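You operate a simulated robot arm through the tools that you are given. There is no shell and no other tool. Be economical: measure what you need, move in short steps, check, and stop when the job is done.

You are at the controls of a simulated two-armed robot. One attempt, no reset.

## Task
Take the red-band bobbin from the top of the doff stand and leave it on the setting bench top. Pick up the green-band tube from the inside of the green tube crate with one hand, pass it to the other hand and put it on the test bench top. Take the yellow-band test bobbin and leave it on the spares rack top board. Take the clogged vent panel and put it on the conditioning bench top. Take the red pulley and put it on the lamp shade plate. Open the rag bin lid. Any order will do. Set down upright: red-band bobbin.

It is judged by the outcome, as a careful person would: the job done as asked, and still so three seconds after it is handed in. It fails if anything else is knocked over, pushed out of place, dropped, spilled or broken. Lids that push on must go on centred and level and be pressed home; caps that screw on are set level and turned clockwise until they are tight.

## Robot
Two 7-joint arms with two-finger parallel grippers on one trunk, on a base that drives. Base frame: it is fixed to the floor where the robot stands at the start and does not move with it; the origin is under the middle of the robot, x ahead of it, y to its left, z up. Units: cm, degrees, N and s.
The left shoulder is at the start at [7, 18.8, 116.5], the right one opposite. With the tool pointing down near the work surface each hand reaches from about 10 to 74 cm from the robot's upright axis, wherever it stands, measured 20 degrees to its own side. Places, roughly: clogged vent panel (15x10x2 cm) [-830, 20, 90]; conditioning bench top [-520, -90, 90]; green-band tube (7x7x40 cm) [50, -40, 80]; lamp shade plate (18x13x2 cm) [-860, 420, 90]; rag bin lid [-1040, 690, 70]; red pulley (9x11x7 cm) [-840, 420, 90]; red-band bobbin (11x11x40 cm) [50, 10, 80]; setting bench top [10, 240, 90]; spares rack top board [-70, 190, 120]; test bench top [-320, -90, 90]; yellow-band test bobbin (10x10x40 cm) [-210, -90, 110]. Payload 3.91 kg a hand.
The tool frame of a hand sits at the grasp point between the pads (the TCP): z along the fingers, y along the line on which they close. The tips reach 3 cm beyond it. The gripper opens to 11 cm. The fingers are 2 cm wide and 1 cm thick; the gripper's body (4.8 by 11.2 cm) begins 5.5 cm behind the TCP.
Orientation is that of the tool frame in the base frame, as a unit quaternion [w, x, y, z]. With the fingers straight down and closing along the base's y, the tool's x points along the base's -x, its y along +y and its z along -z.

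## Interface
- The arms move only by the tool play_rows. It takes "left_plan", "right_plan" or both (then of equal length, played together; a hand with none holds still); each is a list of rows, each a list of 7 numbers: the shift along the tool's x, y, z in units of 30 mm (1.0 is 30 mm), then the turn, a rotation vector about the tool's x, y, z in units of 6 degrees (1.0 is 6 degrees), then the gripper command, from -1 (fully open) to 1 (shut), values between in proportion. In form: [[x, y, z, rx, ry, rz, gripper], ...]. A call has 1 to 20 rows; each row shifts and turns the commanded pose from where the row before left it, along the tool's axes as they then stand. A call with a number of a shift or a turn outside -1 to 1 is refused whole. A row lasts 0.2 s, in which the tool goes at most 5 cm and 8.6 degrees; a call with a longer step from one row to the next is refused whole, and so is a gripper value outside its range. Where a pose cannot be reached the arm comes as near as it can. A force on the tool above 40 N (or 10 N above the force at the start of the call, whichever is more), or a blocked arm, ends the call early, and 0.2 s more pass. Each finger travels about 7.2 cm/s and halts on what it meets, pressing with about 42 N; the grip force reading is that of the motor and also rises with nothing between the fingers. The clock runs only during rows and for 0.2 s after the last one: add rows that do not move to give the fingers time. The reply holds the time, the measured pose of the TCP, the force on the tool along the base axes, the opening and the grip force, in the units named above and with some noise, with the torque about the TCP (base axes, N m) and any sound that the robot's microphone picked up.
- Cameras (640 x 400 px; columns grow to the right, rows downward): "scene" is now at [12.81, -0.97, 137.46]; the picture's right is [-0.15, -0.99, -0.00], its down [-0.74, 0.11, -0.67] and it looks along [0.66, -0.10, -0.75] (base axes); focal length 258 px, centre (320, 200). "left" rides on the left gripper at [7.2, -1.7, -10.3] in its tool frame; the picture's right is [0.23, 0.97, 0.00], its down [-0.76, 0.18, -0.62] and it looks along [-0.61, 0.14, 0.78] (tool axes); focal length 222 px, centre (320, 200). "right" rides on the right gripper at [7.2, 1.7, -10.3] in its tool frame; the picture's right is [-0.23, 0.97, 0.00], its down [-0.76, -0.18, -0.62] and it looks along [-0.61, -0.14, 0.78] (tool axes); focal length 222 px, centre (320, 200). There is no depth. A picture from a camera that has moved, and an enlarged one, comes with that camera's place and axes in the base frame and with its lens.
- snapshot(camera): a new picture of that camera. The clock stands still meanwhile.
- raise_lower(by): slides the trunk up (or, below 0, down) by that many cm; the arms and the scene camera ride with it, the base frame stays. It gives what a move gives, with no picture.
- drive_base(legs): drives the robot by 1 to 6 legs, each [ahead, turn to the left] in cm and degrees, along the robot's own axes; the way and the turn of a leg run together, so that a leg with both is an arc; at most 150 cm and 180 degrees a leg. The arms and the cameras ride along, it lands a little off, and it stops where it bumps. It gives what a move gives.
- aim_head(pan, tilt): turns the head with the scene camera to pan (to the left, within 86 degrees either way) and tilt (down, from -29 to 69), counted from straight ahead of the robot. It gives what a move gives.
- close_up(camera, box): a new picture of the part [left, top, right, bottom] of that camera's present view, enlarged. The clock stands still meanwhile.
- sign_off(): hands the job in; it is judged then, once.

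Go step by step. Nothing tells you exact positions but the pictures and the camera data: compare them with the known pose of the tool, close in by small moves and look again before you grip or let go. The budget is 186 turns and 158 pictures, counting those below and the enlarged ones. Unless the task says otherwise, let go and move clear before handing in, and close with one line.

The tools are called after ">>>" by a JSON object that holds its "name" and its "arguments". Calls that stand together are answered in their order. play_rows: Moves the arms, as the interface text tells. Its arguments: {"type":"object","properties":{"left_plan":{"type":"array","items":{"type":"array","items":{"type":"number"}}},"right_plan":{"type":"array","items":{"type":"array","items":{"type":"number"}}}},"required":[]} The other tools are called the same way: raise_lower (by) slides the trunk up or down; drive_base (legs) drives the base; aim_head (pan, tilt) turns the head that bears the scene camera; snapshot (camera) takes a picture; close_up (camera, box) takes an enlarged picture of a part of a camera's view; sign_off () hands the job in.

At the start:

```text
time: 0.0
left_eef_pos: [51.31, 2.72, 106.5]
left_ee_rot: [0.0, 0.0, 1.0, 0.0]
left_ft_force: [0.0, 0.1, 0.0]
left_moment: [0.0, 0.01, 0.0]
left_gripper_width: 11.0
left_gripper_force: 0.1
right_eef_pos: [46.73, -42.77, 106.78]
right_ee_rot: [-0.001, 0.0, 1.0, 0.0]
right_ft_force: [-0.1, 0.4, 0.2]
right_moment: [0.02, 0.0, 0.01]
right_gripper_width: 10.99
right_gripper_force: 0.0
trunk travel left (down, up): [-67.5, 26.5]
robot x, y, heading: [0.22, 0.11, 0.1]
head pan, tilt: [-8.4, 48.2]
```

scene: 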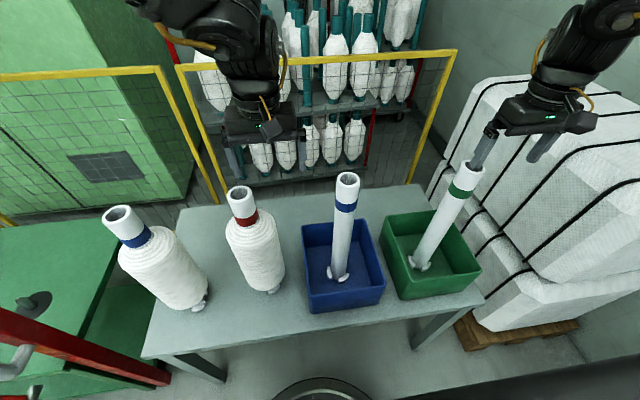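
right: 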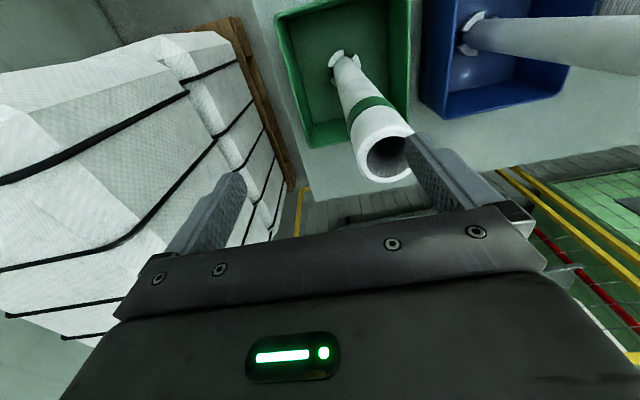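
left: 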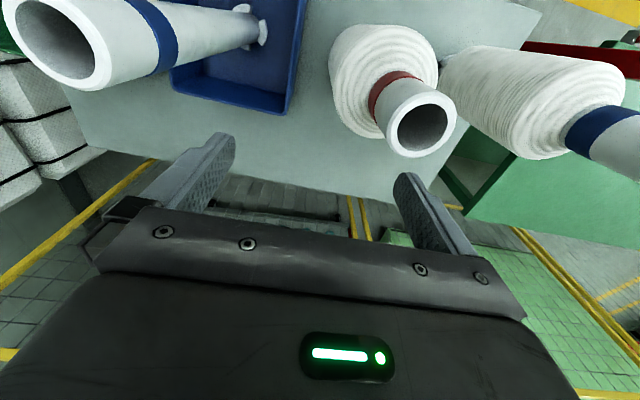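

The red-band bobbin stands near (47.5, 8.7) with its top at about z=102, and the green-band tube near (47.5, -37.8), top about z=101. I raise both hands a little, centre them above the tubes and look again.

>>> {"name": "play_rows", "arguments": {"left_plan": [[0, 0, -1, 0, 0, 0, -1], [0.6, 1, 0, 0, 0, 0, -1], [0.6, 1, 0, 0, 0, 0, -1], [0, 0, 0, 0, 0, 0, -1]], "right_plan": [[0, 0, -1, 0, 0, 0, -1], [0, 0.8, 0, 0, 0, 0, -1], [0, 0.8, 0, 0, 0, 0, -1], [0, 0, 0, 0, 0, 0, -1]]}}

>>> {"name": "snapshot", "arguments": {"camera": "left"}}

>>> {"name": "snapshot", "arguments": {"camera": "right"}}

>>> {"name": "close_up", "arguments": {"camera": "scene", "box": [200, 130, 520, 330]}}

```text
time: 1.0
left_eef_pos: [47.56, 8.58, 109.44]
left_ee_rot: [0.0, 0.0, 1.0, 0.001]
left_ft_force: [-0.3, 0.0, 0.1]
left_moment: [0.03, -0.03, 0.0]
left_gripper_width: 11.03
left_gripper_force: 0.1
right_eef_pos: [46.46, -38.1, 109.72]
right_ee_rot: [0.0, 0.0, 1.0, 0.001]
right_ft_force: [-0.9, -0.1, 0.4]
right_moment: [0.0, 0.01, 0.01]
right_gripper_width: 10.97
right_gripper_force: 0.0
trunk travel left (down, up): [-67.5, 26.5]
robot x, y, heading: [0.09, 0.19, -0.0]
head pan, tilt: [-8.4, 48.2]
```

```text
154 pictures are left
camera left: at [40.38, 6.9, 119.69], right [-0.23, 0.97, 0.0], down [0.76, 0.18, 0.62], along [0.61, 0.14, -0.78], focal length 222 px, centre (320, 200)
```

left: 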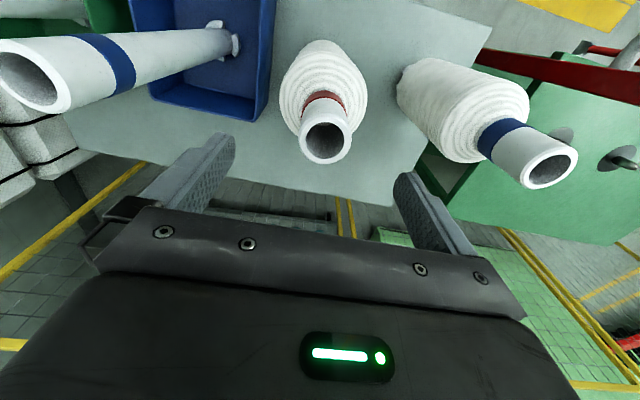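

```text
153 pictures are left
camera right: at [39.14, -36.5, 120.02], right [0.23, 0.97, 0.0], down [0.76, -0.18, 0.62], along [0.61, -0.14, -0.78], focal length 222 px, centre (320, 200)
```

right: 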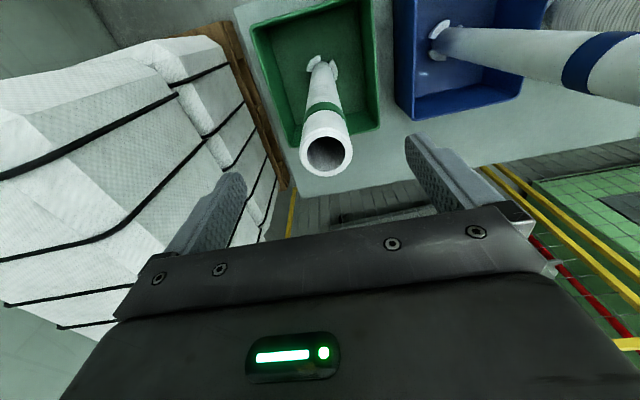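

```text
2.00 times, centred on (360, 230) of scene
camera zoom: at [12.78, -1.18, 137.46], right [-0.15, -0.99, 0.0], down [-0.74, 0.11, -0.67], along [0.66, -0.1, -0.75], focal length 517 px, centre (240, 140)
```

zoom: 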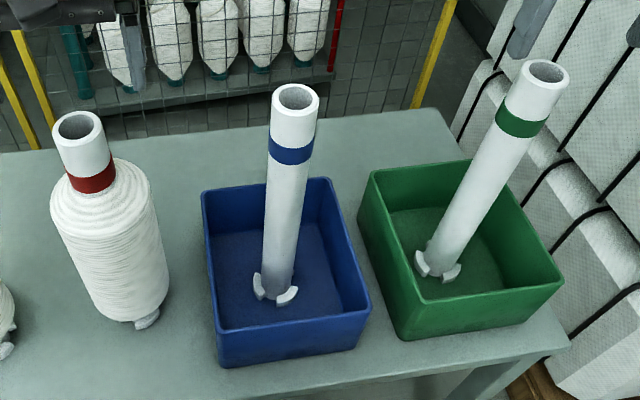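

Triangulation puts the red-band top at (48.0, 9.0, 102.2) and the green-band top at (48.0, -38.0, 102.5). I lower both hands around the necks and close.

>>> {"name": "play_rows", "arguments": {"left_plan": [[-0.15, 0.13, 0, 0, 0, 0, -1], [0, 0, 0.9, 0, 0, 0, -1], [0, 0, 0.9, 0, 0, 0, -1], [0, 0, 0.9, 0, 0, 0, -1], [0, 0, 0.8, 0, 0, 0, -1], [0, 0, 0, 0, 0, 0, -1]], "right_plan": [[-0.5, 0.03, 0, 0, 0, 0, -1], [0, 0, 1, 0, 0, 0, -1], [0, 0, 1, 0, 0, 0, -1], [0, 0, 1, 0, 0, 0, -1], [0, 0, 0.9, 0, 0, 0, -1], [0, 0, 0, 0, 0, 0, -1]]}}

>>> {"name": "snapshot", "arguments": {"camera": "left"}}

>>> {"name": "snapshot", "arguments": {"camera": "right"}}

>>> {"name": "snapshot", "arguments": {"camera": "scene"}}

```text
time: 2.4
left_eef_pos: [48.02, 9.38, 98.78]
left_ee_rot: [0.001, 0.001, 1.0, 0.001]
left_ft_force: [0.6, -0.1, -0.6]
left_moment: [0.01, -0.02, -0.05]
left_gripper_width: 11.0
left_gripper_force: 0.0
right_eef_pos: [48.05, -37.83, 98.18]
right_ee_rot: [0.001, 0.0, 1.0, 0.0]
right_ft_force: [-0.3, -0.1, -0.2]
right_moment: [0.0, -0.05, 0.01]
right_gripper_width: 11.0
right_gripper_force: 0.2
trunk travel left (down, up): [-67.5, 26.5]
robot x, y, heading: [0.1, -0.05, 0.0]
head pan, tilt: [-8.4, 48.2]
```

```text
151 pictures are left
camera left: at [40.73, 7.63, 109.14], right [-0.23, 0.97, 0.0], down [0.76, 0.18, 0.62], along [0.61, 0.14, -0.78], focal length 222 px, centre (320, 200)
```

left: 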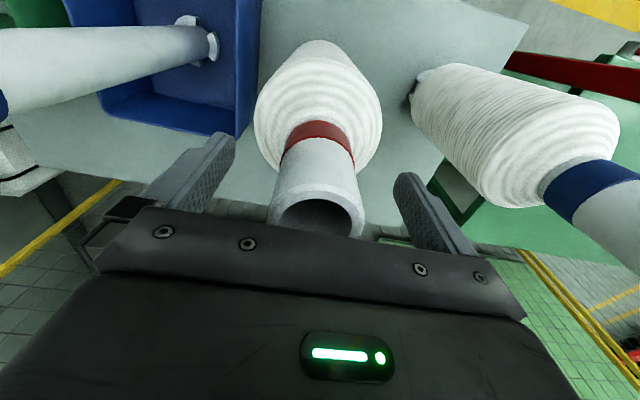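

```text
150 pictures are left
camera right: at [40.78, -36.16, 108.56], right [0.23, 0.97, 0.0], down [0.76, -0.18, 0.62], along [0.61, -0.14, -0.78], focal length 222 px, centre (320, 200)
```

right: 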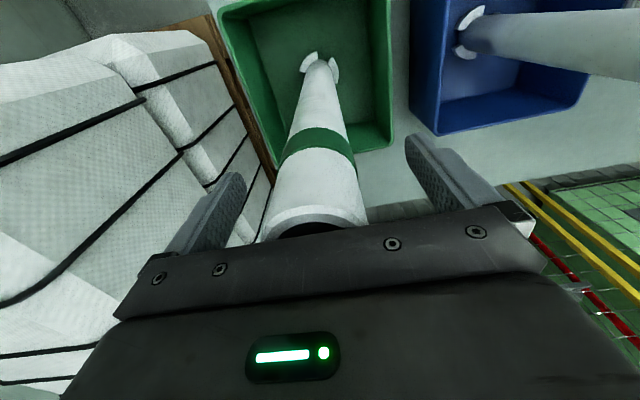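

```text
149 pictures are left
camera scene: at [12.68, -0.92, 137.47], right [-0.15, -0.99, 0.0], down [-0.74, 0.11, -0.67], along [0.66, -0.1, -0.74], focal length 258 px, centre (320, 200)
```

scene: 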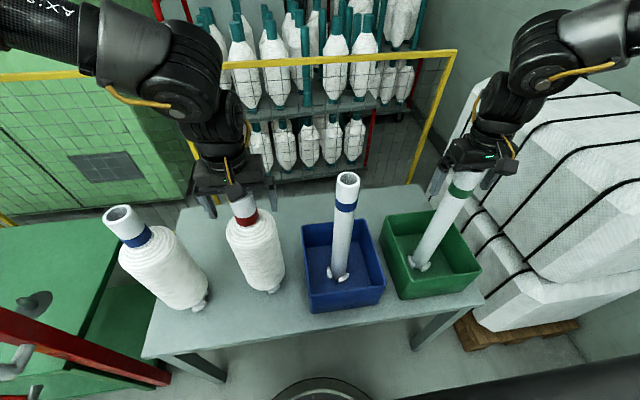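

Both necks sit between the fingers. I make a small sideways centring move and close both grippers.

>>> {"name": "play_rows", "arguments": {"left_plan": [[0, -0.13, 0, 0, 0, 0, -1], [0, 0, 0, 0, 0, 0, -0.5], [0, 0, 0, 0, 0, 0, 0], [0, 0, 0, 0, 0, 0, 1], [0, 0, 0, 0, 0, 0, 1], [0, 0, 0, 0, 0, 0, 1], [0, 0, 0, 0, 0, 0, 1]], "right_plan": [[0, 0.1, 0, 0, 0, 0, -1], [0, 0, 0, 0, 0, 0, -0.5], [0, 0, 0, 0, 0, 0, 0], [0, 0, 0, 0, 0, 0, 1], [0, 0, 0, 0, 0, 0, 1], [0, 0, 0, 0, 0, 0, 1], [0, 0, 0, 0, 0, 0, 1]]}}

```text
time: 4.0
left_eef_pos: [48.15, 8.72, 98.89]
left_ee_rot: [0.0, 0.001, 1.0, 0.0]
left_ft_force: [-0.3, 2.3, 0.4]
left_moment: [0.55, -0.01, 0.01]
left_gripper_width: 4.59
left_gripper_force: 42.7
right_eef_pos: [48.21, -37.66, 98.35]
right_ee_rot: [0.001, 0.0, 1.0, 0.0]
right_ft_force: [-0.3, 0.1, -0.7]
right_moment: [-0.13, 0.04, 0.02]
right_gripper_width: 4.57
right_gripper_force: 41.3
trunk travel left (down, up): [-67.5, 26.5]
robot x, y, heading: [0.22, 0.03, 0.1]
head pan, tilt: [-8.4, 48.2]
```

Both are gripped at 4.6 cm. I lift both with the trunk and check.

>>> {"name": "raise_lower", "arguments": {"by": 22}}

>>> {"name": "snapshot", "arguments": {"camera": "scene"}}

```text
time: 6.3
left_eef_pos: [48.32, 8.73, 120.88]
left_ee_rot: [-0.001, 0.0, 1.0, -0.001]
left_ft_force: [0.0, -0.2, -7.7]
left_moment: [-0.05, -0.02, 0.01]
left_gripper_width: 4.57
left_gripper_force: 41.9
right_eef_pos: [48.34, -37.56, 120.15]
right_ee_rot: [-0.001, 0.0, 1.0, 0.0]
right_ft_force: [0.1, 0.2, -1.4]
right_moment: [0.02, -0.03, -0.02]
right_gripper_width: 4.52
right_gripper_force: 41.9
trunk travel left (down, up): [-89.5, 4.5]
robot x, y, heading: [0.0, -0.05, -0.1]
head pan, tilt: [-8.4, 48.2]
```

```text
148 pictures are left
camera scene: at [12.95, -0.97, 159.44], right [-0.15, -0.99, 0.0], down [-0.74, 0.11, -0.67], along [0.66, -0.1, -0.75], focal length 258 px, centre (320, 200)
```

scene: 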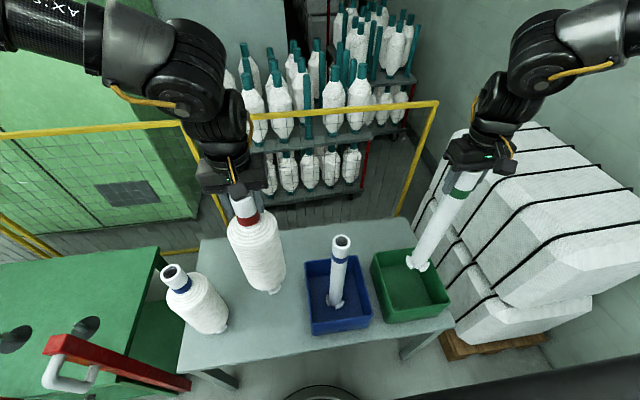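

Both pieces are in the air and clear. I back off from the table and look around toward the setting bench on the left.

>>> {"name": "drive_base", "arguments": {"legs": [[-40, 0]]}}

>>> {"name": "aim_head", "arguments": {"pan": 70, "tilt": 25}}

>>> {"name": "snapshot", "arguments": {"camera": "scene"}}

```text
time: 8.8
left_eef_pos: [8.29, 8.47, 120.78]
left_ee_rot: [-0.001, 0.005, 1.0, 0.0]
left_ft_force: [0.4, -0.6, -8.7]
left_moment: [0.0, 0.0, 0.0]
left_gripper_width: 4.56
left_gripper_force: 42.2
right_eef_pos: [7.7, -37.97, 120.19]
right_ee_rot: [-0.001, 0.005, 1.0, -0.001]
right_ft_force: [-0.4, -0.1, -2.2]
right_moment: [-0.05, -0.01, -0.01]
right_gripper_width: 4.53
right_gripper_force: 42.3
trunk travel left (down, up): [-89.5, 4.5]
robot x, y, heading: [-39.97, 0.48, -0.5]
head pan, tilt: [-8.4, 48.2]
```

```text
time: 10.3
left_eef_pos: [7.93, 8.49, 120.87]
left_ee_rot: [0.0, 0.005, 1.0, 0.0]
left_ft_force: [-0.2, 0.9, -8.2]
left_moment: [-0.03, 0.02, 0.01]
left_gripper_width: 4.56
left_gripper_force: 42.1
right_eef_pos: [7.52, -37.89, 120.26]
right_ee_rot: [0.0, 0.005, 1.0, 0.0]
right_ft_force: [0.0, 0.4, -1.4]
right_moment: [0.04, -0.04, -0.01]
right_gripper_width: 4.56
right_gripper_force: 42.0
trunk travel left (down, up): [-89.5, 4.5]
robot x, y, heading: [-40.39, 0.44, -0.4]
head pan, tilt: [70.0, 25.0]
```

```text
147 pictures are left
camera scene: at [-31.99, 8.96, 162.95], right [0.94, -0.35, 0.0], down [-0.15, -0.4, -0.91], along [0.32, 0.85, -0.42], focal length 258 px, centre (320, 200)
```

scene: 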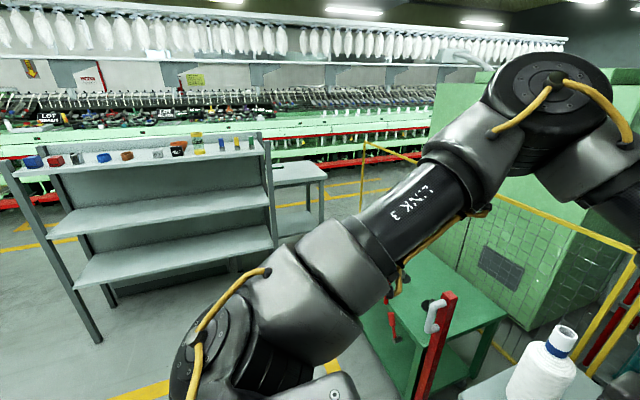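

I see the spares rack with items on its board and, right behind its right end, the setting bench. I back off a bit more, turn left and look properly.

>>> {"name": "drive_base", "arguments": {"legs": [[-20, 0], [0, 75]]}}

>>> {"name": "aim_head", "arguments": {"pan": 0, "tilt": 25}}

>>> {"name": "snapshot", "arguments": {"camera": "scene"}}

```text
time: 15.2
left_eef_pos: [-56.53, 49.18, 120.92]
left_ee_rot: [-0.001, -0.605, 0.796, 0.0]
left_ft_force: [0.4, 0.2, -8.9]
left_moment: [-0.01, -0.07, 0.01]
left_gripper_width: 4.6
left_gripper_force: 42.3
right_eef_pos: [-11.85, 36.8, 120.18]
right_ee_rot: [0.0, -0.605, 0.797, 0.001]
right_ft_force: [0.4, -0.8, -2.8]
right_moment: [-0.01, -0.07, 0.02]
right_gripper_width: 4.54
right_gripper_force: 42.7
trunk travel left (down, up): [-89.5, 4.5]
robot x, y, heading: [-61.2, 0.32, 74.2]
head pan, tilt: [70.0, 25.0]
```

```text
time: 16.6
left_eef_pos: [-56.47, 49.3, 120.82]
left_ee_rot: [-0.001, -0.605, 0.797, 0.0]
left_ft_force: [-1.4, 0.1, -7.7]
left_moment: [-0.02, -0.06, -0.02]
left_gripper_width: 4.53
left_gripper_force: 42.0
right_eef_pos: [-11.9, 36.83, 120.15]
right_ee_rot: [-0.002, -0.604, 0.797, -0.001]
right_ft_force: [0.4, 0.0, -1.8]
right_moment: [-0.02, 0.02, 0.03]
right_gripper_width: 4.57
right_gripper_force: 41.9
trunk travel left (down, up): [-89.5, 4.5]
robot x, y, heading: [-61.4, 0.38, 74.5]
head pan, tilt: [0.0, 25.0]
```

```text
146 pictures are left
camera scene: at [-57.24, 14.47, 162.94], right [0.96, -0.27, 0.0], down [-0.11, -0.41, -0.91], along [0.24, 0.87, -0.42], focal length 258 px, centre (320, 200)
```

scene: 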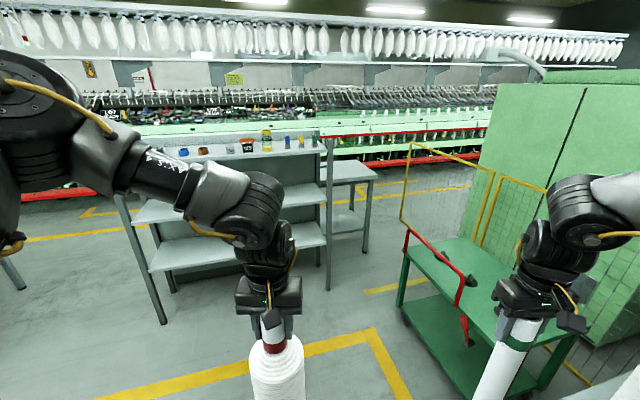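

I zoom in on the setting bench to fix its size and height.

>>> {"name": "close_up", "arguments": {"camera": "scene", "box": [290, 120, 450, 300]}}

```text
2.22 times, centred on (370, 210) of scene
camera zoom: at [-57.24, 14.47, 162.94], right [0.96, -0.27, 0.0], down [-0.11, -0.41, -0.91], along [0.24, 0.87, -0.42], focal length 574 px, centre (209, 178)
```

zoom: 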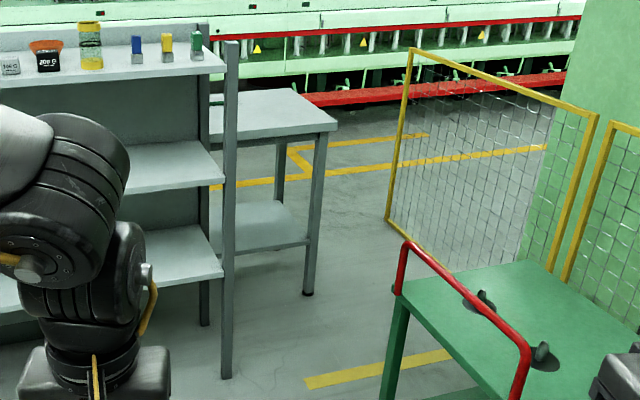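

The gap to the bench past the green cart looks tight; the aisle behind the rack looks wide. I look left to see whether I can go round the rack's left end.

>>> {"name": "aim_head", "arguments": {"pan": 50, "tilt": 22}}

>>> {"name": "snapshot", "arguments": {"camera": "scene"}}

>>> {"name": "aim_head", "arguments": {"pan": -12, "tilt": 55}}

>>> {"name": "snapshot", "arguments": {"camera": "scene"}}

```text
time: 17.8
left_eef_pos: [-56.5, 49.35, 120.93]
left_ee_rot: [-0.001, -0.604, 0.797, 0.0]
left_ft_force: [0.5, 0.4, -7.6]
left_moment: [0.06, -0.02, -0.03]
left_gripper_width: 4.56
left_gripper_force: 41.7
right_eef_pos: [-11.97, 36.83, 120.27]
right_ee_rot: [-0.001, -0.604, 0.797, -0.002]
right_ft_force: [0.0, -0.9, -1.8]
right_moment: [0.0, -0.01, -0.03]
right_gripper_width: 4.53
right_gripper_force: 42.4
trunk travel left (down, up): [-89.5, 4.5]
robot x, y, heading: [-61.41, 0.27, 74.6]
head pan, tilt: [50.0, 22.0]
```

```text
144 pictures are left
camera scene: at [-64.93, 13.26, 163.43], right [0.83, 0.56, 0.0], down [0.21, -0.31, -0.93], along [-0.52, 0.77, -0.38], focal length 258 px, centre (320, 200)
```

scene: 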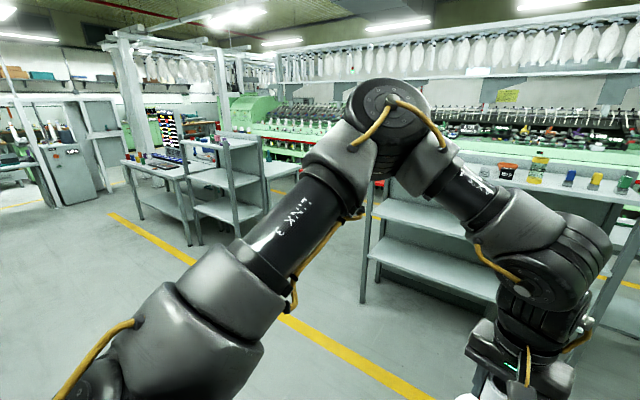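

```text
time: 19.1
left_eef_pos: [-56.6, 49.22, 121.02]
left_ee_rot: [0.0, -0.605, 0.796, 0.0]
left_ft_force: [-0.3, -0.2, -7.3]
left_moment: [0.03, 0.07, 0.04]
left_gripper_width: 4.56
left_gripper_force: 42.0
right_eef_pos: [-12.08, 36.94, 120.26]
right_ee_rot: [-0.002, -0.605, 0.796, 0.0]
right_ft_force: [-0.6, 0.2, -2.1]
right_moment: [0.0, -0.03, -0.03]
right_gripper_width: 4.54
right_gripper_force: 42.0
trunk travel left (down, up): [-89.5, 4.5]
robot x, y, heading: [-61.01, 0.06, 74.3]
head pan, tilt: [-12.0, 55.0]
```

```text
143 pictures are left
camera scene: at [-56.37, 11.99, 158.55], right [0.89, -0.46, 0.0], down [-0.38, -0.73, -0.57], along [0.27, 0.51, -0.82], focal length 258 px, centre (320, 200)
```

scene: 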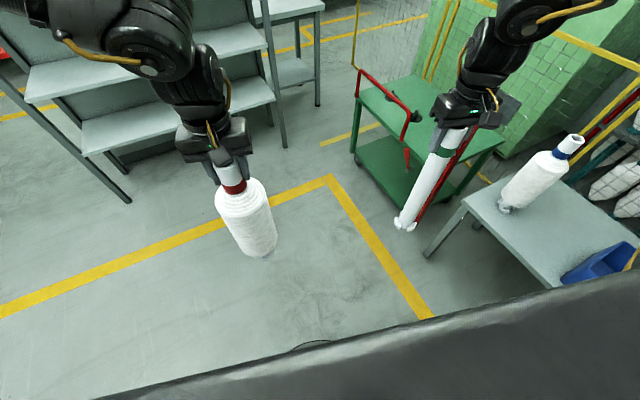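

The gap between the spares rack and the next rack is about 170 cm wide, so I go round through it. First to about (-215, 110), facing +y.

>>> {"name": "drive_base", "arguments": {"legs": [[0, 70.2], [95, 0], [94, 0], [0, -54.5]]}}

>>> {"name": "aim_head", "arguments": {"pan": 0, "tilt": 25}}

>>> {"name": "snapshot", "arguments": {"camera": "scene"}}

```text
time: 34.1
left_eef_pos: [-221.34, 160.57, 120.81]
left_ee_rot: [-0.001, -0.701, 0.713, -0.001]
left_ft_force: [0.2, 0.1, -7.7]
left_moment: [-0.01, 0.11, 0.01]
left_gripper_width: 4.56
left_gripper_force: 41.8
right_eef_pos: [-175.18, 159.78, 120.25]
right_ee_rot: [-0.001, -0.7, 0.715, 0.0]
right_ft_force: [0.8, 0.2, -2.2]
right_moment: [-0.02, -0.03, -0.01]
right_gripper_width: 4.5
right_gripper_force: 42.8
trunk travel left (down, up): [-89.5, 4.5]
robot x, y, heading: [-213.38, 112.06, 88.6]
head pan, tilt: [-12.0, 55.0]
```

```text
time: 35.1
left_eef_pos: [-221.3, 160.52, 120.89]
left_ee_rot: [-0.001, -0.701, 0.713, -0.001]
left_ft_force: [0.4, -0.5, -7.4]
left_moment: [0.04, -0.07, 0.03]
left_gripper_width: 4.59
left_gripper_force: 41.7
right_eef_pos: [-174.93, 159.73, 120.22]
right_ee_rot: [-0.001, -0.7, 0.714, -0.001]
right_ft_force: [-0.1, 0.8, -2.3]
right_moment: [0.01, 0.01, 0.0]
right_gripper_width: 4.54
right_gripper_force: 41.6
trunk travel left (down, up): [-89.5, 4.5]
robot x, y, heading: [-213.33, 112.08, 88.9]
head pan, tilt: [0.0, 25.0]
```

```text
142 pictures are left
camera scene: at [-213.14, 126.68, 162.94], right [1.0, -0.02, 0.0], down [-0.01, -0.42, -0.91], along [0.02, 0.91, -0.42], focal length 258 px, centre (320, 200)
```

scene: 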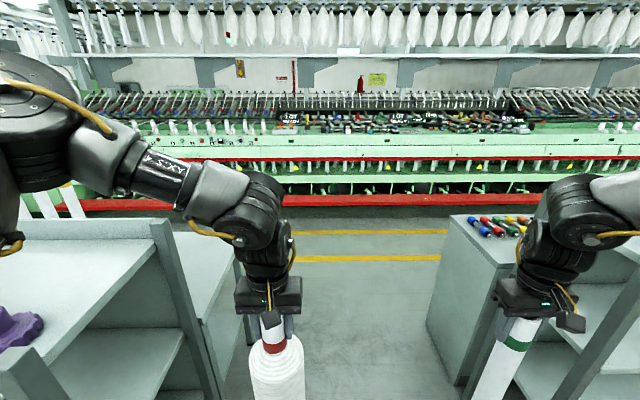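

The passage is between x≈-243 and x≈-129, so I shift to x≈-186 and drive through to the aisle behind, then turn along it.

>>> {"name": "drive_base", "arguments": {"legs": [[-30, 0], [0, -50], [35, 0], [0, 51], [115, 0], [118, 0]]}}

>>> {"name": "snapshot", "arguments": {"camera": "scene"}}

```text
time: 54.6
left_eef_pos: [-192.73, 386.61, 120.9]
left_ee_rot: [0.001, 0.708, -0.706, 0.0]
left_ft_force: [-0.1, -1.4, -8.0]
left_moment: [-0.02, 0.06, 0.0]
left_gripper_width: 4.56
left_gripper_force: 42.4
right_eef_pos: [-146.31, 386.84, 120.2]
right_ee_rot: [0.0, 0.709, -0.705, 0.0]
right_ft_force: [-0.4, -0.1, -1.9]
right_moment: [-0.01, 0.09, -0.03]
right_gripper_width: 4.52
right_gripper_force: 42.3
trunk travel left (down, up): [-89.5, 4.5]
robot x, y, heading: [-183.55, 338.23, 90.3]
head pan, tilt: [0.0, 25.0]
```

```text
141 pictures are left
camera scene: at [-183.79, 352.95, 162.96], right [1.0, 0.0, 0.0], down [0.0, -0.42, -0.91], along [0.0, 0.91, -0.42], focal length 258 px, centre (320, 200)
```

scene: 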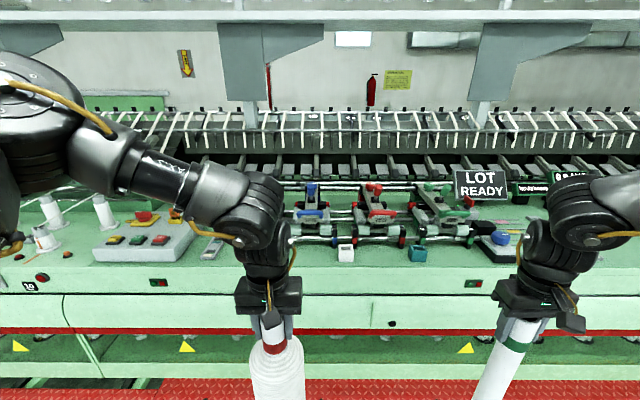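

I am in the aisle with about 50 cm to the frame. I turn along the aisle, drive to behind the setting bench, turn toward it and look.

>>> {"name": "drive_base", "arguments": {"legs": [[0, -90.3], [100, 0], [93, 0], [0, -90]]}}

>>> {"name": "aim_head", "arguments": {"pan": 0, "tilt": 40}}

>>> {"name": "snapshot", "arguments": {"camera": "scene"}}

```text
time: 72.2
left_eef_pos: [20.75, 292.24, 120.91]
left_ee_rot: [-0.001, 0.713, 0.702, 0.001]
left_ft_force: [0.1, 0.8, -8.5]
left_moment: [0.03, 0.04, -0.02]
left_gripper_width: 4.59
left_gripper_force: 41.8
right_eef_pos: [-25.45, 292.68, 120.14]
right_ee_rot: [0.0, 0.712, 0.702, 0.001]
right_ft_force: [0.2, 0.9, -0.9]
right_moment: [0.0, 0.05, -0.01]
right_gripper_width: 4.52
right_gripper_force: 41.9
trunk travel left (down, up): [-89.5, 4.5]
robot x, y, heading: [12.87, 340.76, -90.7]
head pan, tilt: [0.0, 25.0]
```

```text
time: 72.9
left_eef_pos: [20.78, 292.2, 120.87]
left_ee_rot: [-0.001, 0.713, 0.701, 0.001]
left_ft_force: [0.1, 0.3, -7.4]
left_moment: [-0.05, 0.02, -0.01]
left_gripper_width: 4.57
left_gripper_force: 41.7
right_eef_pos: [-25.49, 292.79, 120.14]
right_ee_rot: [0.0, 0.712, 0.702, 0.001]
right_ft_force: [0.3, -1.0, -2.5]
right_moment: [0.03, 0.01, -0.02]
right_gripper_width: 4.54
right_gripper_force: 42.0
trunk travel left (down, up): [-89.5, 4.5]
robot x, y, heading: [12.59, 340.67, -90.9]
head pan, tilt: [0.0, 40.0]
```

```text
140 pictures are left
camera scene: at [12.52, 327.14, 160.62], right [-1.0, 0.01, 0.0], down [0.01, 0.64, -0.77], along [-0.01, -0.77, -0.64], focal length 258 px, centre (320, 200)
```

scene: 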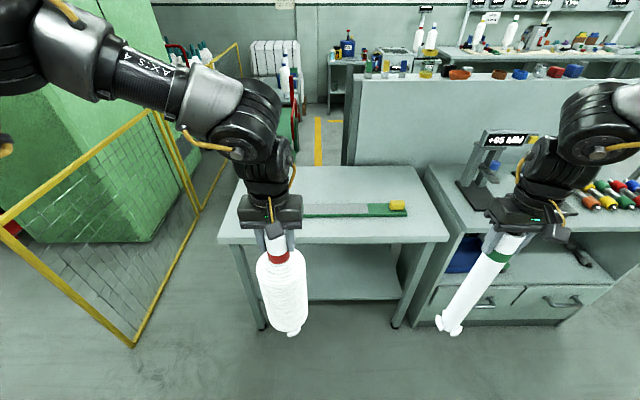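

The setting bench top lies at z≈85, x -38..51, y 208..260, with a ruler and sponge in its middle; its left part (x≈33, y≈243) is free. I raise both hands, shift the bobbin to the left and draw the right hand back before driving in.

>>> {"name": "play_rows", "arguments": {"left_plan": [[0, 0, -1, 0, 0, 0, 1], [0, 0, -1, 0, 0, 0, 1], [0, 0, -1, 0, 0, 0, 1], [0, 1, 0, 0, 0, 0, 1], [0, 1, 0, 0, 0, 0, 1], [0, 1, 0, 0, 0, 0, 1], [0, 0.5, 0, 0, 0, 0, 1], [0, 0, 0, 0, 0, 0, 1]], "right_plan": [[0, 0, -1, 0, 0, 0, 1], [0, 0, -1, 0, 0, 0, 1], [0, 0, -1, 0, 0, 0, 1], [1, 0, 0, 0, 0, 0, 1], [1, 0, 0, 0, 0, 0, 1], [1, 0, 0, 0, 0, 0, 1], [1, 0, 0, 0, 0, 0, 1], [1, 0, 0, 0, 0, 0, 1]]}}

>>> {"name": "drive_base", "arguments": {"legs": [[38, 0.9]]}}

>>> {"name": "snapshot", "arguments": {"camera": "scene"}}

```text
time: 74.7
left_eef_pos: [28.85, 294.46, 129.6]
left_ee_rot: [0.001, 0.711, 0.703, -0.001]
left_ft_force: [-0.1, 1.3, -8.0]
left_moment: [0.01, 0.05, -0.01]
left_gripper_width: 4.58
left_gripper_force: 41.5
left hand out of reach, approached as far as the arm can: row 6, 7
right_eef_pos: [-25.19, 307.87, 129.05]
right_ee_rot: [0.001, 0.712, 0.702, 0.0]
right_ft_force: [0.6, 0.2, -1.5]
right_moment: [-0.02, -0.05, 0.0]
right_gripper_width: 4.56
right_gripper_force: 42.1
trunk travel left (down, up): [-89.5, 4.5]
robot x, y, heading: [12.73, 340.42, -90.6]
head pan, tilt: [0.0, 40.0]
```

```text
time: 77.1
left_eef_pos: [28.94, 257.24, 129.63]
left_ee_rot: [0.0, 0.706, 0.708, -0.001]
left_ft_force: [0.3, 0.5, -7.6]
left_moment: [0.01, -0.03, 0.0]
left_gripper_width: 4.57
left_gripper_force: 41.9
right_eef_pos: [-25.12, 269.99, 129.05]
right_ee_rot: [0.0, 0.708, 0.706, 0.0]
right_ft_force: [0.4, 0.4, -1.4]
right_moment: [-0.01, 0.0, -0.01]
right_gripper_width: 4.52
right_gripper_force: 41.5
trunk travel left (down, up): [-89.5, 4.5]
robot x, y, heading: [12.65, 303.13, -90.1]
head pan, tilt: [0.0, 40.0]
```

```text
139 pictures are left
camera scene: at [12.38, 289.97, 160.65], right [-1.0, 0.0, 0.0], down [0.0, 0.64, -0.77], along [0.0, -0.77, -0.64], focal length 258 px, centre (320, 200)
```

scene: 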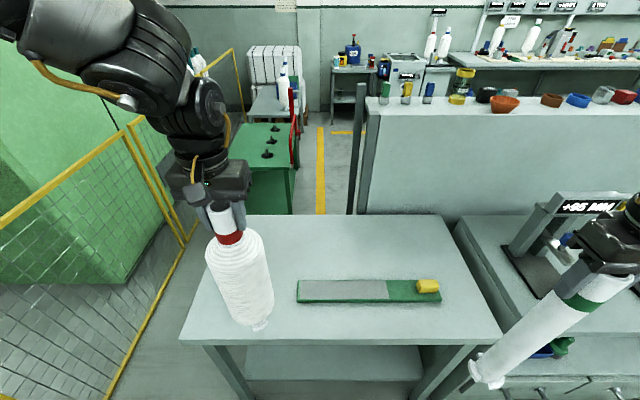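

The bobbin hangs clear above the bench's left front edge. I creep 10 cm ahead, which keeps the base short of the bench, then check from the hand camera and lower.

>>> {"name": "drive_base", "arguments": {"legs": [[10, 0]]}}

>>> {"name": "play_rows", "arguments": {"left_plan": [[0, 0.5, 0.5, 0, 0, 0, 1], [0, 0, 0.7, 0, 0, 0, 1], [0, 0, 0.5, 0, 0, 0, 1], [0, 0, 0, 0, 0, 0, 1]]}}

>>> {"name": "snapshot", "arguments": {"camera": "scene"}}

```text
time: 78.2
left_eef_pos: [28.9, 248.8, 130.22]
left_ee_rot: [0.004, 0.708, 0.706, -0.005]
left_ft_force: [-0.1, 2.1, -5.9]
left_moment: [0.13, 0.01, 0.0]
left_gripper_width: 4.57
left_gripper_force: 42.5
right_eef_pos: [-25.13, 261.51, 129.47]
right_ee_rot: [0.005, 0.708, 0.706, -0.004]
right_ft_force: [-0.1, 1.1, -0.9]
right_moment: [-0.04, 0.01, -0.04]
right_gripper_width: 4.52
right_gripper_force: 42.1
trunk travel left (down, up): [-89.5, 4.5]
robot x, y, heading: [12.71, 293.27, -90.4]
head pan, tilt: [0.0, 40.0]
```

```text
time: 79.2
left_eef_pos: [29.88, 247.64, 124.37]
left_ee_rot: [-0.001, 0.708, 0.707, 0.001]
left_ft_force: [-0.2, -1.3, -8.7]
left_moment: [0.01, -0.11, 0.03]
left_gripper_width: 4.56
left_gripper_force: 42.1
left hand out of reach, approached as far as the arm can: row 1
right_eef_pos: [-25.19, 259.88, 129.03]
right_ee_rot: [-0.001, 0.709, 0.706, 0.0]
right_ft_force: [0.3, -0.9, -3.0]
right_moment: [0.01, 0.01, 0.0]
right_gripper_width: 4.53
right_gripper_force: 41.7
trunk travel left (down, up): [-89.5, 4.5]
robot x, y, heading: [12.21, 293.43, -90.3]
head pan, tilt: [0.0, 40.0]
```

```text
138 pictures are left
camera scene: at [12.34, 279.43, 160.57], right [-1.0, 0.0, 0.0], down [0.0, 0.65, -0.76], along [0.0, -0.76, -0.65], focal length 258 px, centre (320, 200)
```

scene: 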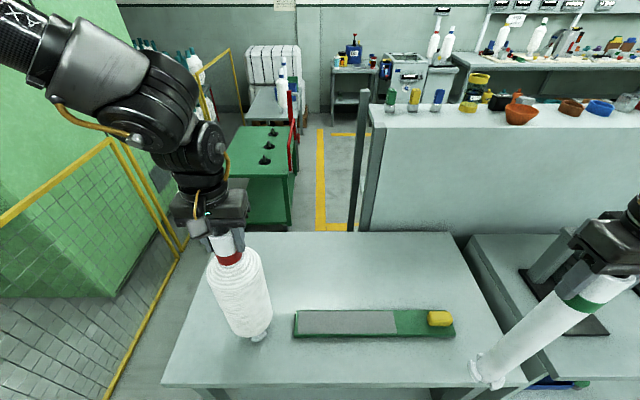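

The bobbin stands clear over a free patch, with its bottom a couple of centimetres above the top. I lower it gently, watching the force.

>>> {"name": "play_rows", "arguments": {"left_plan": [[0, 0, 0.2, 0, 0, 0, 1], [0, 0, 0.2, 0, 0, 0, 1], [0, 0, 0.1, 0, 0, 0, 1], [0, 0, 0.1, 0, 0, 0, 1], [0, 0, 0, 0, 0, 0, 1]]}}

>>> {"name": "snapshot", "arguments": {"camera": "scene"}}

```text
time: 80.5
left_eef_pos: [29.74, 248.06, 122.85]
left_ee_rot: [0.002, 0.707, 0.707, -0.003]
left_ft_force: [4.4, -4.7, 32.9]
left_moment: [-0.51, -1.11, -0.04]
left_gripper_width: 4.57
left_gripper_force: 42.1
right_eef_pos: [-25.37, 260.54, 129.23]
right_ee_rot: [0.001, 0.708, 0.706, -0.002]
right_ft_force: [0.2, 0.1, -1.6]
right_moment: [-0.02, 0.01, 0.0]
right_gripper_width: 4.53
right_gripper_force: 41.9
trunk travel left (down, up): [-89.5, 4.5]
robot x, y, heading: [12.47, 293.34, -90.1]
head pan, tilt: [0.0, 40.0]
```

```text
137 pictures are left
camera scene: at [12.25, 280.31, 160.66], right [-1.0, 0.0, 0.0], down [0.0, 0.64, -0.77], along [0.0, -0.77, -0.64], focal length 258 px, centre (320, 200)
```

scene: 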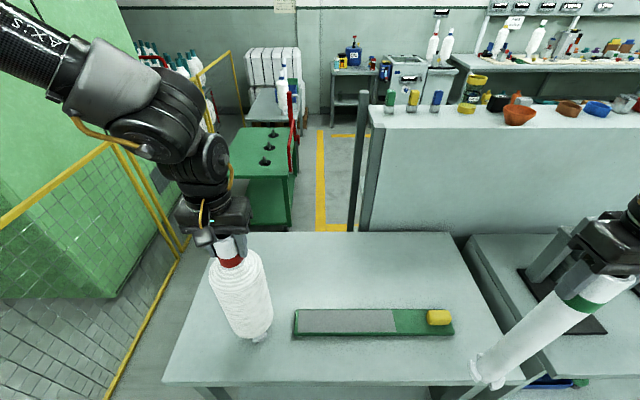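

It touches the bench. I ease the pressure off and read again.

>>> {"name": "play_rows", "arguments": {"left_plan": [[0, 0, -0.07, 0, 0, 0, 1], [0, 0, 0, 0, 0, 0, 1]]}}

```text
time: 81.0
left_eef_pos: [29.77, 247.92, 122.8]
left_ee_rot: [0.0, 0.709, 0.705, 0.0]
left_ft_force: [1.6, -1.6, 9.5]
left_moment: [-0.86, -0.25, 0.01]
left_gripper_width: 4.56
left_gripper_force: 42.0
right_eef_pos: [-25.21, 260.34, 129.06]
right_ee_rot: [0.001, 0.709, 0.705, -0.001]
right_ft_force: [-0.3, 1.2, -1.7]
right_moment: [-0.01, -0.04, 0.02]
right_gripper_width: 4.54
right_gripper_force: 41.8
trunk travel left (down, up): [-89.5, 4.5]
robot x, y, heading: [12.5, 293.35, -90.3]
head pan, tilt: [0.0, 40.0]
```

Light contact now. I open gradually and lift straight up.

>>> {"name": "play_rows", "arguments": {"left_plan": [[0, 0, -0.03, 0, 0, 0, 1], [0, 0, 0, 0, 0, 0, 0.1], [0, 0, 0, 0, 0, 0, -0.3], [0, 0, 0, 0, 0, 0, -1], [0, 0, 0, 0, 0, 0, -1], [0, 0, -0.7, 0, 0, 0, -1], [0, 0, -0.9, 0, 0, 0, -1], [0, 0, -0.6, 0, 0, 0, -1], [0, 0, 0, 0, 0, 0, -1]]}}

>>> {"name": "raise_lower", "arguments": {"by": 4.4}}

>>> {"name": "snapshot", "arguments": {"camera": "scene"}}

```text
time: 83.0
left_eef_pos: [29.6, 248.06, 129.47]
left_ee_rot: [0.001, 0.707, 0.708, 0.0]
left_ft_force: [-0.3, -0.4, 0.3]
left_moment: [-0.03, -0.01, -0.02]
left_gripper_width: 11.02
left_gripper_force: 0.0
left hand out of reach, approached as far as the arm can: row 8
right_eef_pos: [-25.29, 260.14, 129.12]
right_ee_rot: [0.001, 0.708, 0.706, -0.001]
right_ft_force: [0.0, 0.1, -1.5]
right_moment: [0.01, 0.01, -0.01]
right_gripper_width: 4.53
right_gripper_force: 41.9
trunk travel left (down, up): [-89.5, 4.5]
robot x, y, heading: [12.29, 292.94, -90.3]
head pan, tilt: [0.0, 40.0]
```

```text
time: 83.9
left_eef_pos: [29.57, 248.0, 134.04]
left_ee_rot: [0.0, 0.706, 0.708, -0.001]
left_ft_force: [0.8, 0.1, 1.4]
left_moment: [-0.03, 0.0, 0.01]
left_gripper_width: 10.99
left_gripper_force: 0.1
right_eef_pos: [-25.34, 260.28, 133.48]
right_ee_rot: [0.001, 0.708, 0.706, 0.0]
right_ft_force: [-0.3, 0.2, -3.0]
right_moment: [0.02, -0.02, 0.01]
right_gripper_width: 4.54
right_gripper_force: 42.2
trunk travel left (down, up): [-93.9, 0.1]
robot x, y, heading: [12.07, 293.1, -90.4]
head pan, tilt: [0.0, 40.0]
```

```text
136 pictures are left
camera scene: at [12.3, 279.94, 165.02], right [-1.0, 0.0, 0.0], down [0.0, 0.64, -0.77], along [0.0, -0.77, -0.64], focal length 258 px, centre (320, 200)
```

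scene: 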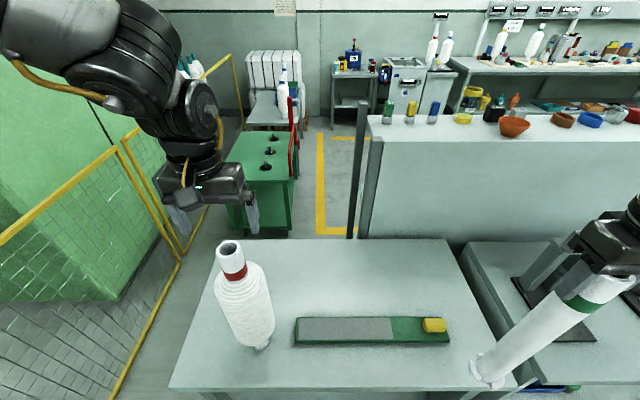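

The red-band bobbin stands upright on the setting bench. I back off into the aisle, and then turn the tube horizontal in the right hand while the left hand turns to grip it from above.

>>> {"name": "drive_base", "arguments": {"legs": [[-48, 0]]}}

>>> {"name": "play_rows", "arguments": {"left_plan": [[0, 0, 0, 0, 0, 0, -1], [0, 0, 0, 0, 0, 0, -1], [0, 0, 0, 0, 0, 0, -1], [0, 0, 0, 0, 0, 0, -1], [0, 0, 0, 0, 0, 0, -1], [0, 0, 0, 0, 0, 1, -1], [0, 0, 0, 0, 0, 1, -1], [0, 0, 0, 0, 0, 1, -1], [0, 0, 0, 0, 0, 1, -1], [0, 0, 0, 0, 0, 1, -1], [0, 0, 0, 0, 0, 1, -1], [0, 0, 0, 0, 0, 1, -1], [0, 0, 0, 0, 0, 1, -1]], "right_plan": [[-0.6, 0, 1, 0, 0, 0, 1], [-0.6, 0, 1, 0, 0, 0, 1], [-0.6, 0, 1, 0, 0, 0, 1], [-0.6, 0, 1, 0, 0, 0, 1], [-0.6, 0, 1, 0, 0, 0, 1], [0, 0, 0, -1, 0, 0, 1], [0, 0, 0, -1, 0, 0, 1], [0, 0, 0, -1, 0, 0, 1], [0, 0, 0, -1, 0, 0, 1], [0, 0, 0, -1, 0, 0, 1], [0, 0, 0, -1, 0, 0, 1], [0, 0, 0, -1, 0, 0, 1], [0, 0, 0, -1, 0, 0, 1]]}}

>>> {"name": "snapshot", "arguments": {"camera": "scene"}}

```text
time: 86.7
left_eef_pos: [29.79, 294.98, 133.82]
left_ee_rot: [0.001, 0.707, 0.708, 0.0]
left_ft_force: [-0.2, -0.1, 0.1]
left_moment: [-0.03, 0.0, 0.03]
left_gripper_width: 10.98
left_gripper_force: 0.0
right_eef_pos: [-25.05, 307.15, 133.42]
right_ee_rot: [0.001, 0.709, 0.705, 0.0]
right_ft_force: [0.1, -0.1, -2.5]
right_moment: [0.0, 0.02, 0.03]
right_gripper_width: 4.54
right_gripper_force: 42.3
trunk travel left (down, up): [-93.9, 0.1]
robot x, y, heading: [12.5, 340.48, -90.2]
head pan, tilt: [0.0, 40.0]
```

```text
time: 89.5
left_eef_pos: [7.23, 307.98, 135.95]
left_ee_rot: [-0.013, 0.926, 0.376, -0.019]
left_ft_force: [0.2, 0.8, 0.4]
left_moment: [0.0, -0.02, -0.02]
left_gripper_width: 11.0
left_gripper_force: 0.1
left hand out of reach, approached as far as the arm can: row 6, 7, 8, 9, 10, 11, 12, 13
right_eef_pos: [-25.19, 298.35, 118.42]
right_ee_rot: [0.29, 0.648, 0.643, 0.288]
right_ft_force: [-0.6, 0.3, -2.3]
right_moment: [-0.02, 0.26, -0.01]
right_gripper_width: 4.55
right_gripper_force: 41.9
trunk travel left (down, up): [-93.9, 0.1]
robot x, y, heading: [12.5, 340.66, -90.6]
head pan, tilt: [0.0, 40.0]
```

```text
135 pictures are left
camera scene: at [12.27, 327.1, 165.03], right [-1.0, 0.01, 0.0], down [0.0, 0.64, -0.77], along [0.0, -0.77, -0.64], focal length 258 px, centre (320, 200)
```

scene: 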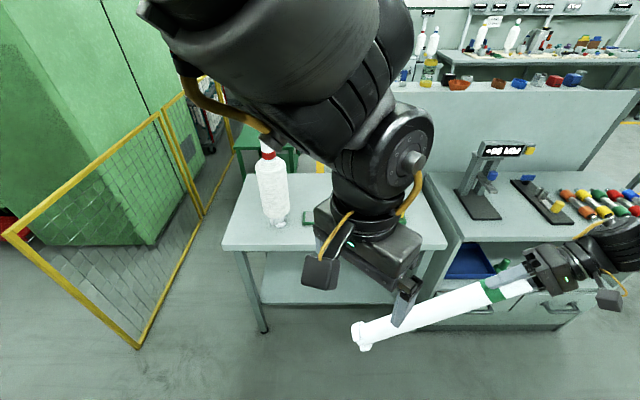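

The left arm cannot roll at that height. I undo its turn and lower it, while the right hand goes lower and finishes turning the tube horizontal.

>>> {"name": "play_rows", "arguments": {"left_plan": [[0, 0, 0, 0, 0, -1, -1], [0, 0, 0, 0, 0, -1, -1], [0, 0, 0, 0, 0, -1, -1], [0, 0, 0, 0, 0, -1, -1], [0, 0, 0.8, 0, 0, -1, -1], [0, 0, 0.8, 0, 0, -1, -1], [0, 0, 0.8, 0, 0, -1, -1], [0, 0, 0.8, 0, 0, -1, -1], [0, 0, 0.8, 0, 0, 0, -1], [0, 0, 0.8, 0, 0, 0, -1], [0, 0, 0.4, 0, 0, 0, -1], [0, 0, 0, 0, 0, 0, -1], [0, 0, 0, 0, 0, 0, -1]], "right_plan": [[0, -0.74, 0.67, 0, 0, 0, 1], [0, -0.74, 0.67, 0, 0, 0, 1], [0, -0.74, 0.67, 0, 0, 0, 1], [0, -0.74, 0.67, 0, 0, 0, 1], [0, -0.74, 0.67, 0, 0, 0, 1], [0, -0.74, 0.67, 0, 0, 0, 1], [0, 0, 0, -1, 0, 0, 1], [0, 0, 0, -1, 0, 0, 1], [0, 0, 0, -1, 0, 0, 1], [0, 0, 0, -1, 0, 0, 1], [0, 0, 0, -1, 0, 0, 1], [0, 0, 0, -1, 0, 0, 1], [0, 0, 0, -1, 0, 0, 1]]}}

>>> {"name": "snapshot", "arguments": {"camera": "scene"}}

```text
time: 92.3
left_eef_pos: [7.22, 308.71, 119.23]
left_ee_rot: [0.001, 0.707, 0.707, -0.001]
left_ft_force: [-0.2, 3.0, 8.1]
left_moment: [0.08, 0.55, -0.19]
left_gripper_width: 10.99
left_gripper_force: 0.1
right_eef_pos: [-28.08, 306.81, 118.35]
right_ee_rot: [0.476, 0.527, 0.524, 0.471]
right_ft_force: [0.5, -3.7, -10.8]
right_moment: [-0.13, 2.8, -1.14]
right_gripper_width: 4.62
right_gripper_force: 43.2
right hand out of reach, approached as far as the arm can: row 4, 5, 6, 7, 8, 9, 10, 11, 12, 13
trunk travel left (down, up): [-93.9, 0.1]
robot x, y, heading: [12.52, 340.32, -90.5]
head pan, tilt: [0.0, 40.0]
```

```text
134 pictures are left
camera scene: at [12.42, 327.28, 165.04], right [-1.0, 0.01, 0.0], down [0.0, 0.64, -0.77], along [0.0, -0.77, -0.64], focal length 258 px, centre (320, 200)
```

scene: 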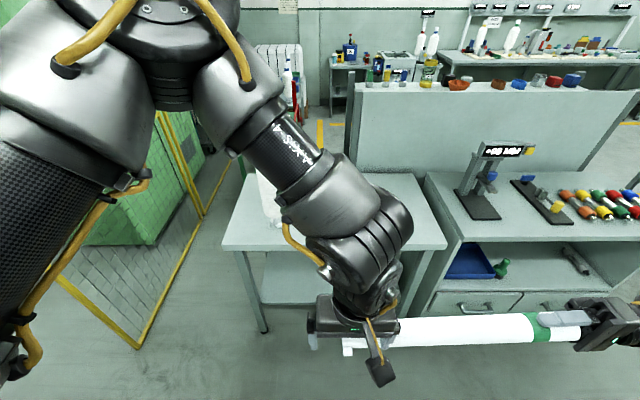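

The tube is horizontal now, but the left fingers are resting on its end. I lift the left hand off and move it away to its own side.

>>> {"name": "play_rows", "arguments": {"left_plan": [[0, 0, -0.5, 0, 0, 0, -1], [0, 0, -1, 0, 0, 0, -1], [0, 0, -1, 0, 0, 0, -1], [-1, 1, 0, 0, 0, 0, -1], [-1, 1, 0, 0, 0, 0, -1], [-1, 1, 0, 0, 0, 0, -1], [-1, 1, 0, 0, 0, 0, -1], [0, 1, 0, 0, 0, 0, -1], [0, 1, 0, 0, 0, 0, -1], [0, 0, 0, 0, 0, 0, -1]]}}

>>> {"name": "snapshot", "arguments": {"camera": "scene"}}

```text
time: 94.5
left_eef_pos: [25.03, 296.44, 126.55]
left_ee_rot: [0.001, 0.707, 0.707, 0.001]
left_ft_force: [0.2, -0.5, -0.4]
left_moment: [0.02, 0.02, 0.0]
left_gripper_width: 11.0
left_gripper_force: 0.1
right_eef_pos: [-28.1, 306.66, 118.41]
right_ee_rot: [0.476, 0.526, 0.524, 0.472]
right_ft_force: [0.3, -0.4, -1.8]
right_moment: [0.02, 0.36, -0.01]
right_gripper_width: 4.55
right_gripper_force: 42.1
trunk travel left (down, up): [-93.9, 0.1]
robot x, y, heading: [12.78, 340.6, -90.3]
head pan, tilt: [0.0, 40.0]
```

```text
133 pictures are left
camera scene: at [12.41, 327.02, 165.02], right [-1.0, 0.01, 0.0], down [0.0, 0.64, -0.77], along [0.0, -0.77, -0.64], focal length 258 px, centre (320, 200)
```

scene: 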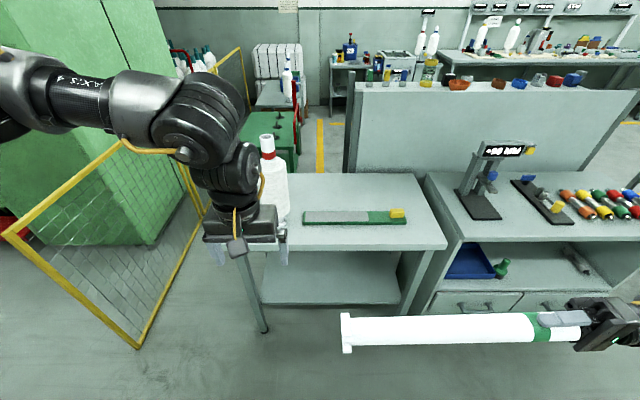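

The tube is held level and undamaged. I test rolling the left hand the other way, at a lower height beside the tube.

>>> {"name": "play_rows", "arguments": {"left_plan": [[0, 0.2, 0, 0, 0, -1, -1], [0, 0.2, 0, 0, 0, -1, -1], [0, 0, 0, 0, 0, -1, -1], [0, 0, 0, 0, 0, -1, -1], [0, 0, 0, 0, 0, -1, -1], [0, 0, 0, 0, 0, -1, -1], [0, 0, 0, 0, 0, -1, -1], [0, 0, 0, 0, 0, -1, -1], [0, 0, 0, 0, 0, -1, -1], [0, 0, 0, 0, 0, -1, -1], [0, 0, 0, 0, 0, -1, -1], [0, 0, 0, 0, 0, -1, -1], [0, 0, 0, 0, 0, -1, -1], [0, 0, 0, 0, 0, -1, -1], [0, 0, 0, 0, 0, -1, -1]]}}

>>> {"name": "snapshot", "arguments": {"camera": "scene"}}

```text
time: 97.7
left_eef_pos: [26.51, 296.42, 126.69]
left_ee_rot: [0.0, -0.001, 1.0, -0.001]
left_ft_force: [0.4, -0.9, 0.0]
left_moment: [-0.01, 0.03, 0.02]
left_gripper_width: 11.0
left_gripper_force: 0.0
right_eef_pos: [-28.08, 306.67, 118.38]
right_ee_rot: [0.475, 0.526, 0.524, 0.471]
right_ft_force: [-0.3, -0.7, -2.1]
right_moment: [0.03, 0.38, 0.0]
right_gripper_width: 4.56
right_gripper_force: 41.7
trunk travel left (down, up): [-93.9, 0.1]
robot x, y, heading: [12.59, 340.12, -90.4]
head pan, tilt: [0.0, 40.0]
```

```text
132 pictures are left
camera scene: at [12.51, 327.08, 165.02], right [-1.0, 0.01, 0.0], down [0.0, 0.64, -0.77], along [0.0, -0.77, -0.64], focal length 258 px, centre (320, 200)
```

scene: 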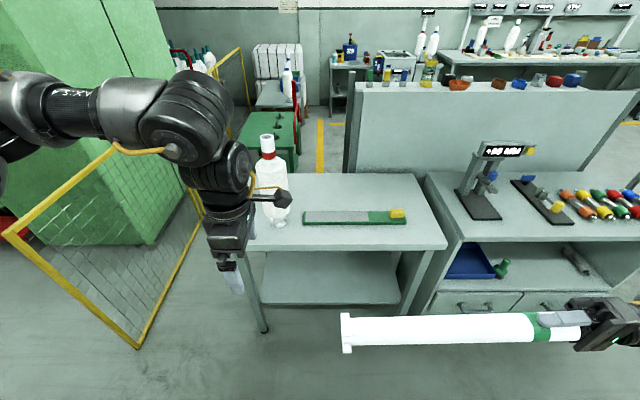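

Rolling this way works. I slide the tube 12 cm to the left with the right hand and bring the left hand in line above it.

>>> {"name": "play_rows", "arguments": {"left_plan": [[0, 0.86, 0, 0, 0, 0, -1], [0, 0.86, 0, 0, 0, 0, -1], [0, 0.86, 0, 0, 0, 0, -1], [0, 0.86, 0, 0, 0, 0, -1], [0.9, 0, 0, 0, 0, 0, -1], [0.9, 0, 0, 0, 0, 0, -1], [0.9, 0, 0, 0, 0, 0, -1], [0.9, 0, 0, 0, 0, 0, -1], [0.9, 0, 0, 0, 0, 0, -1], [0.9, 0, 0, 0, 0, 0, -1], [0, 0, 0, 0, 0, 0, -1]], "right_plan": [[0, 0, 1, 0, 0, 0, 1], [0, 0, 1, 0, 0, 0, 1], [0, 0, 1, 0, 0, 0, 1], [0, 0, 1, 0, 0, 0, 1], [0, 0, 0, 0, 0, 0, 1], [0, 0, 0, 0, 0, 0, 1], [0, 0, 0, 0, 0, 0, 1], [0, 0, 0, 0, 0, 0, 1], [0, 0, 0, 0, 0, 0, 1], [0, 0, 0, 0, 0, 0, 1], [0, 0, 0, 0, 0, 0, 1]]}}

>>> {"name": "snapshot", "arguments": {"camera": "left"}}

>>> {"name": "snapshot", "arguments": {"camera": "scene"}}

```text
time: 100.1
left_eef_pos: [10.37, 306.84, 126.96]
left_ee_rot: [-0.001, 0.0, 1.0, -0.001]
left_ft_force: [-0.8, -0.7, 0.8]
left_moment: [0.0, 0.0, -0.03]
left_gripper_width: 11.0
left_gripper_force: 0.0
right_eef_pos: [-18.64, 307.02, 118.43]
right_ee_rot: [0.474, 0.527, 0.524, 0.472]
right_ft_force: [-0.6, -0.5, -2.8]
right_moment: [0.01, 0.36, -0.02]
right_gripper_width: 4.55
right_gripper_force: 41.8
right hand out of reach, approached as far as the arm can: row 3, 4
trunk travel left (down, up): [-93.9, 0.1]
robot x, y, heading: [12.83, 340.14, -90.4]
head pan, tilt: [0.0, 40.0]
```

```text
131 pictures are left
camera left: at [3.01, 305.39, 137.14], right [-0.23, 0.97, 0.0], down [0.76, 0.18, 0.62], along [0.61, 0.14, -0.78], focal length 222 px, centre (320, 200)
```

left: 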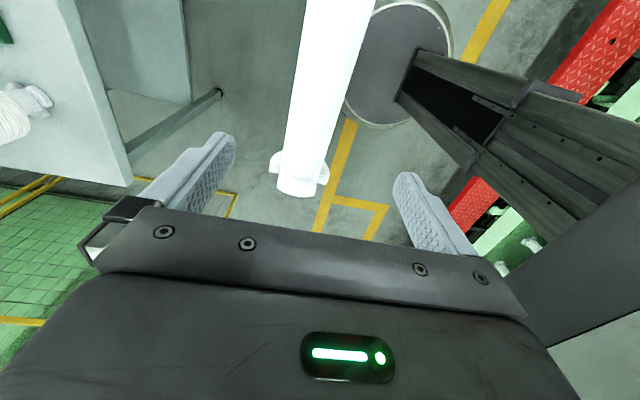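

```text
130 pictures are left
camera scene: at [12.54, 327.1, 165.03], right [-1.0, 0.01, 0.0], down [0.0, 0.64, -0.77], along [0.0, -0.77, -0.64], focal length 258 px, centre (320, 200)
```

scene: 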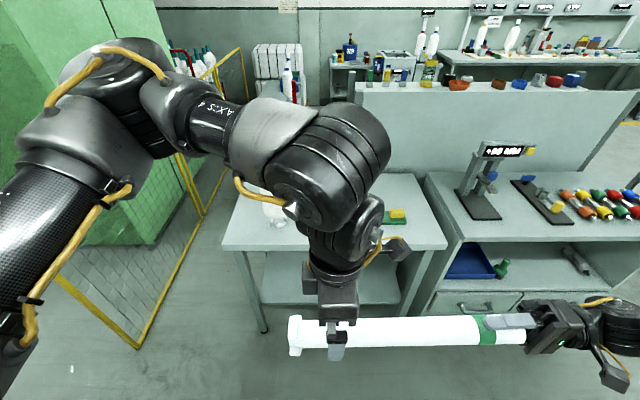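

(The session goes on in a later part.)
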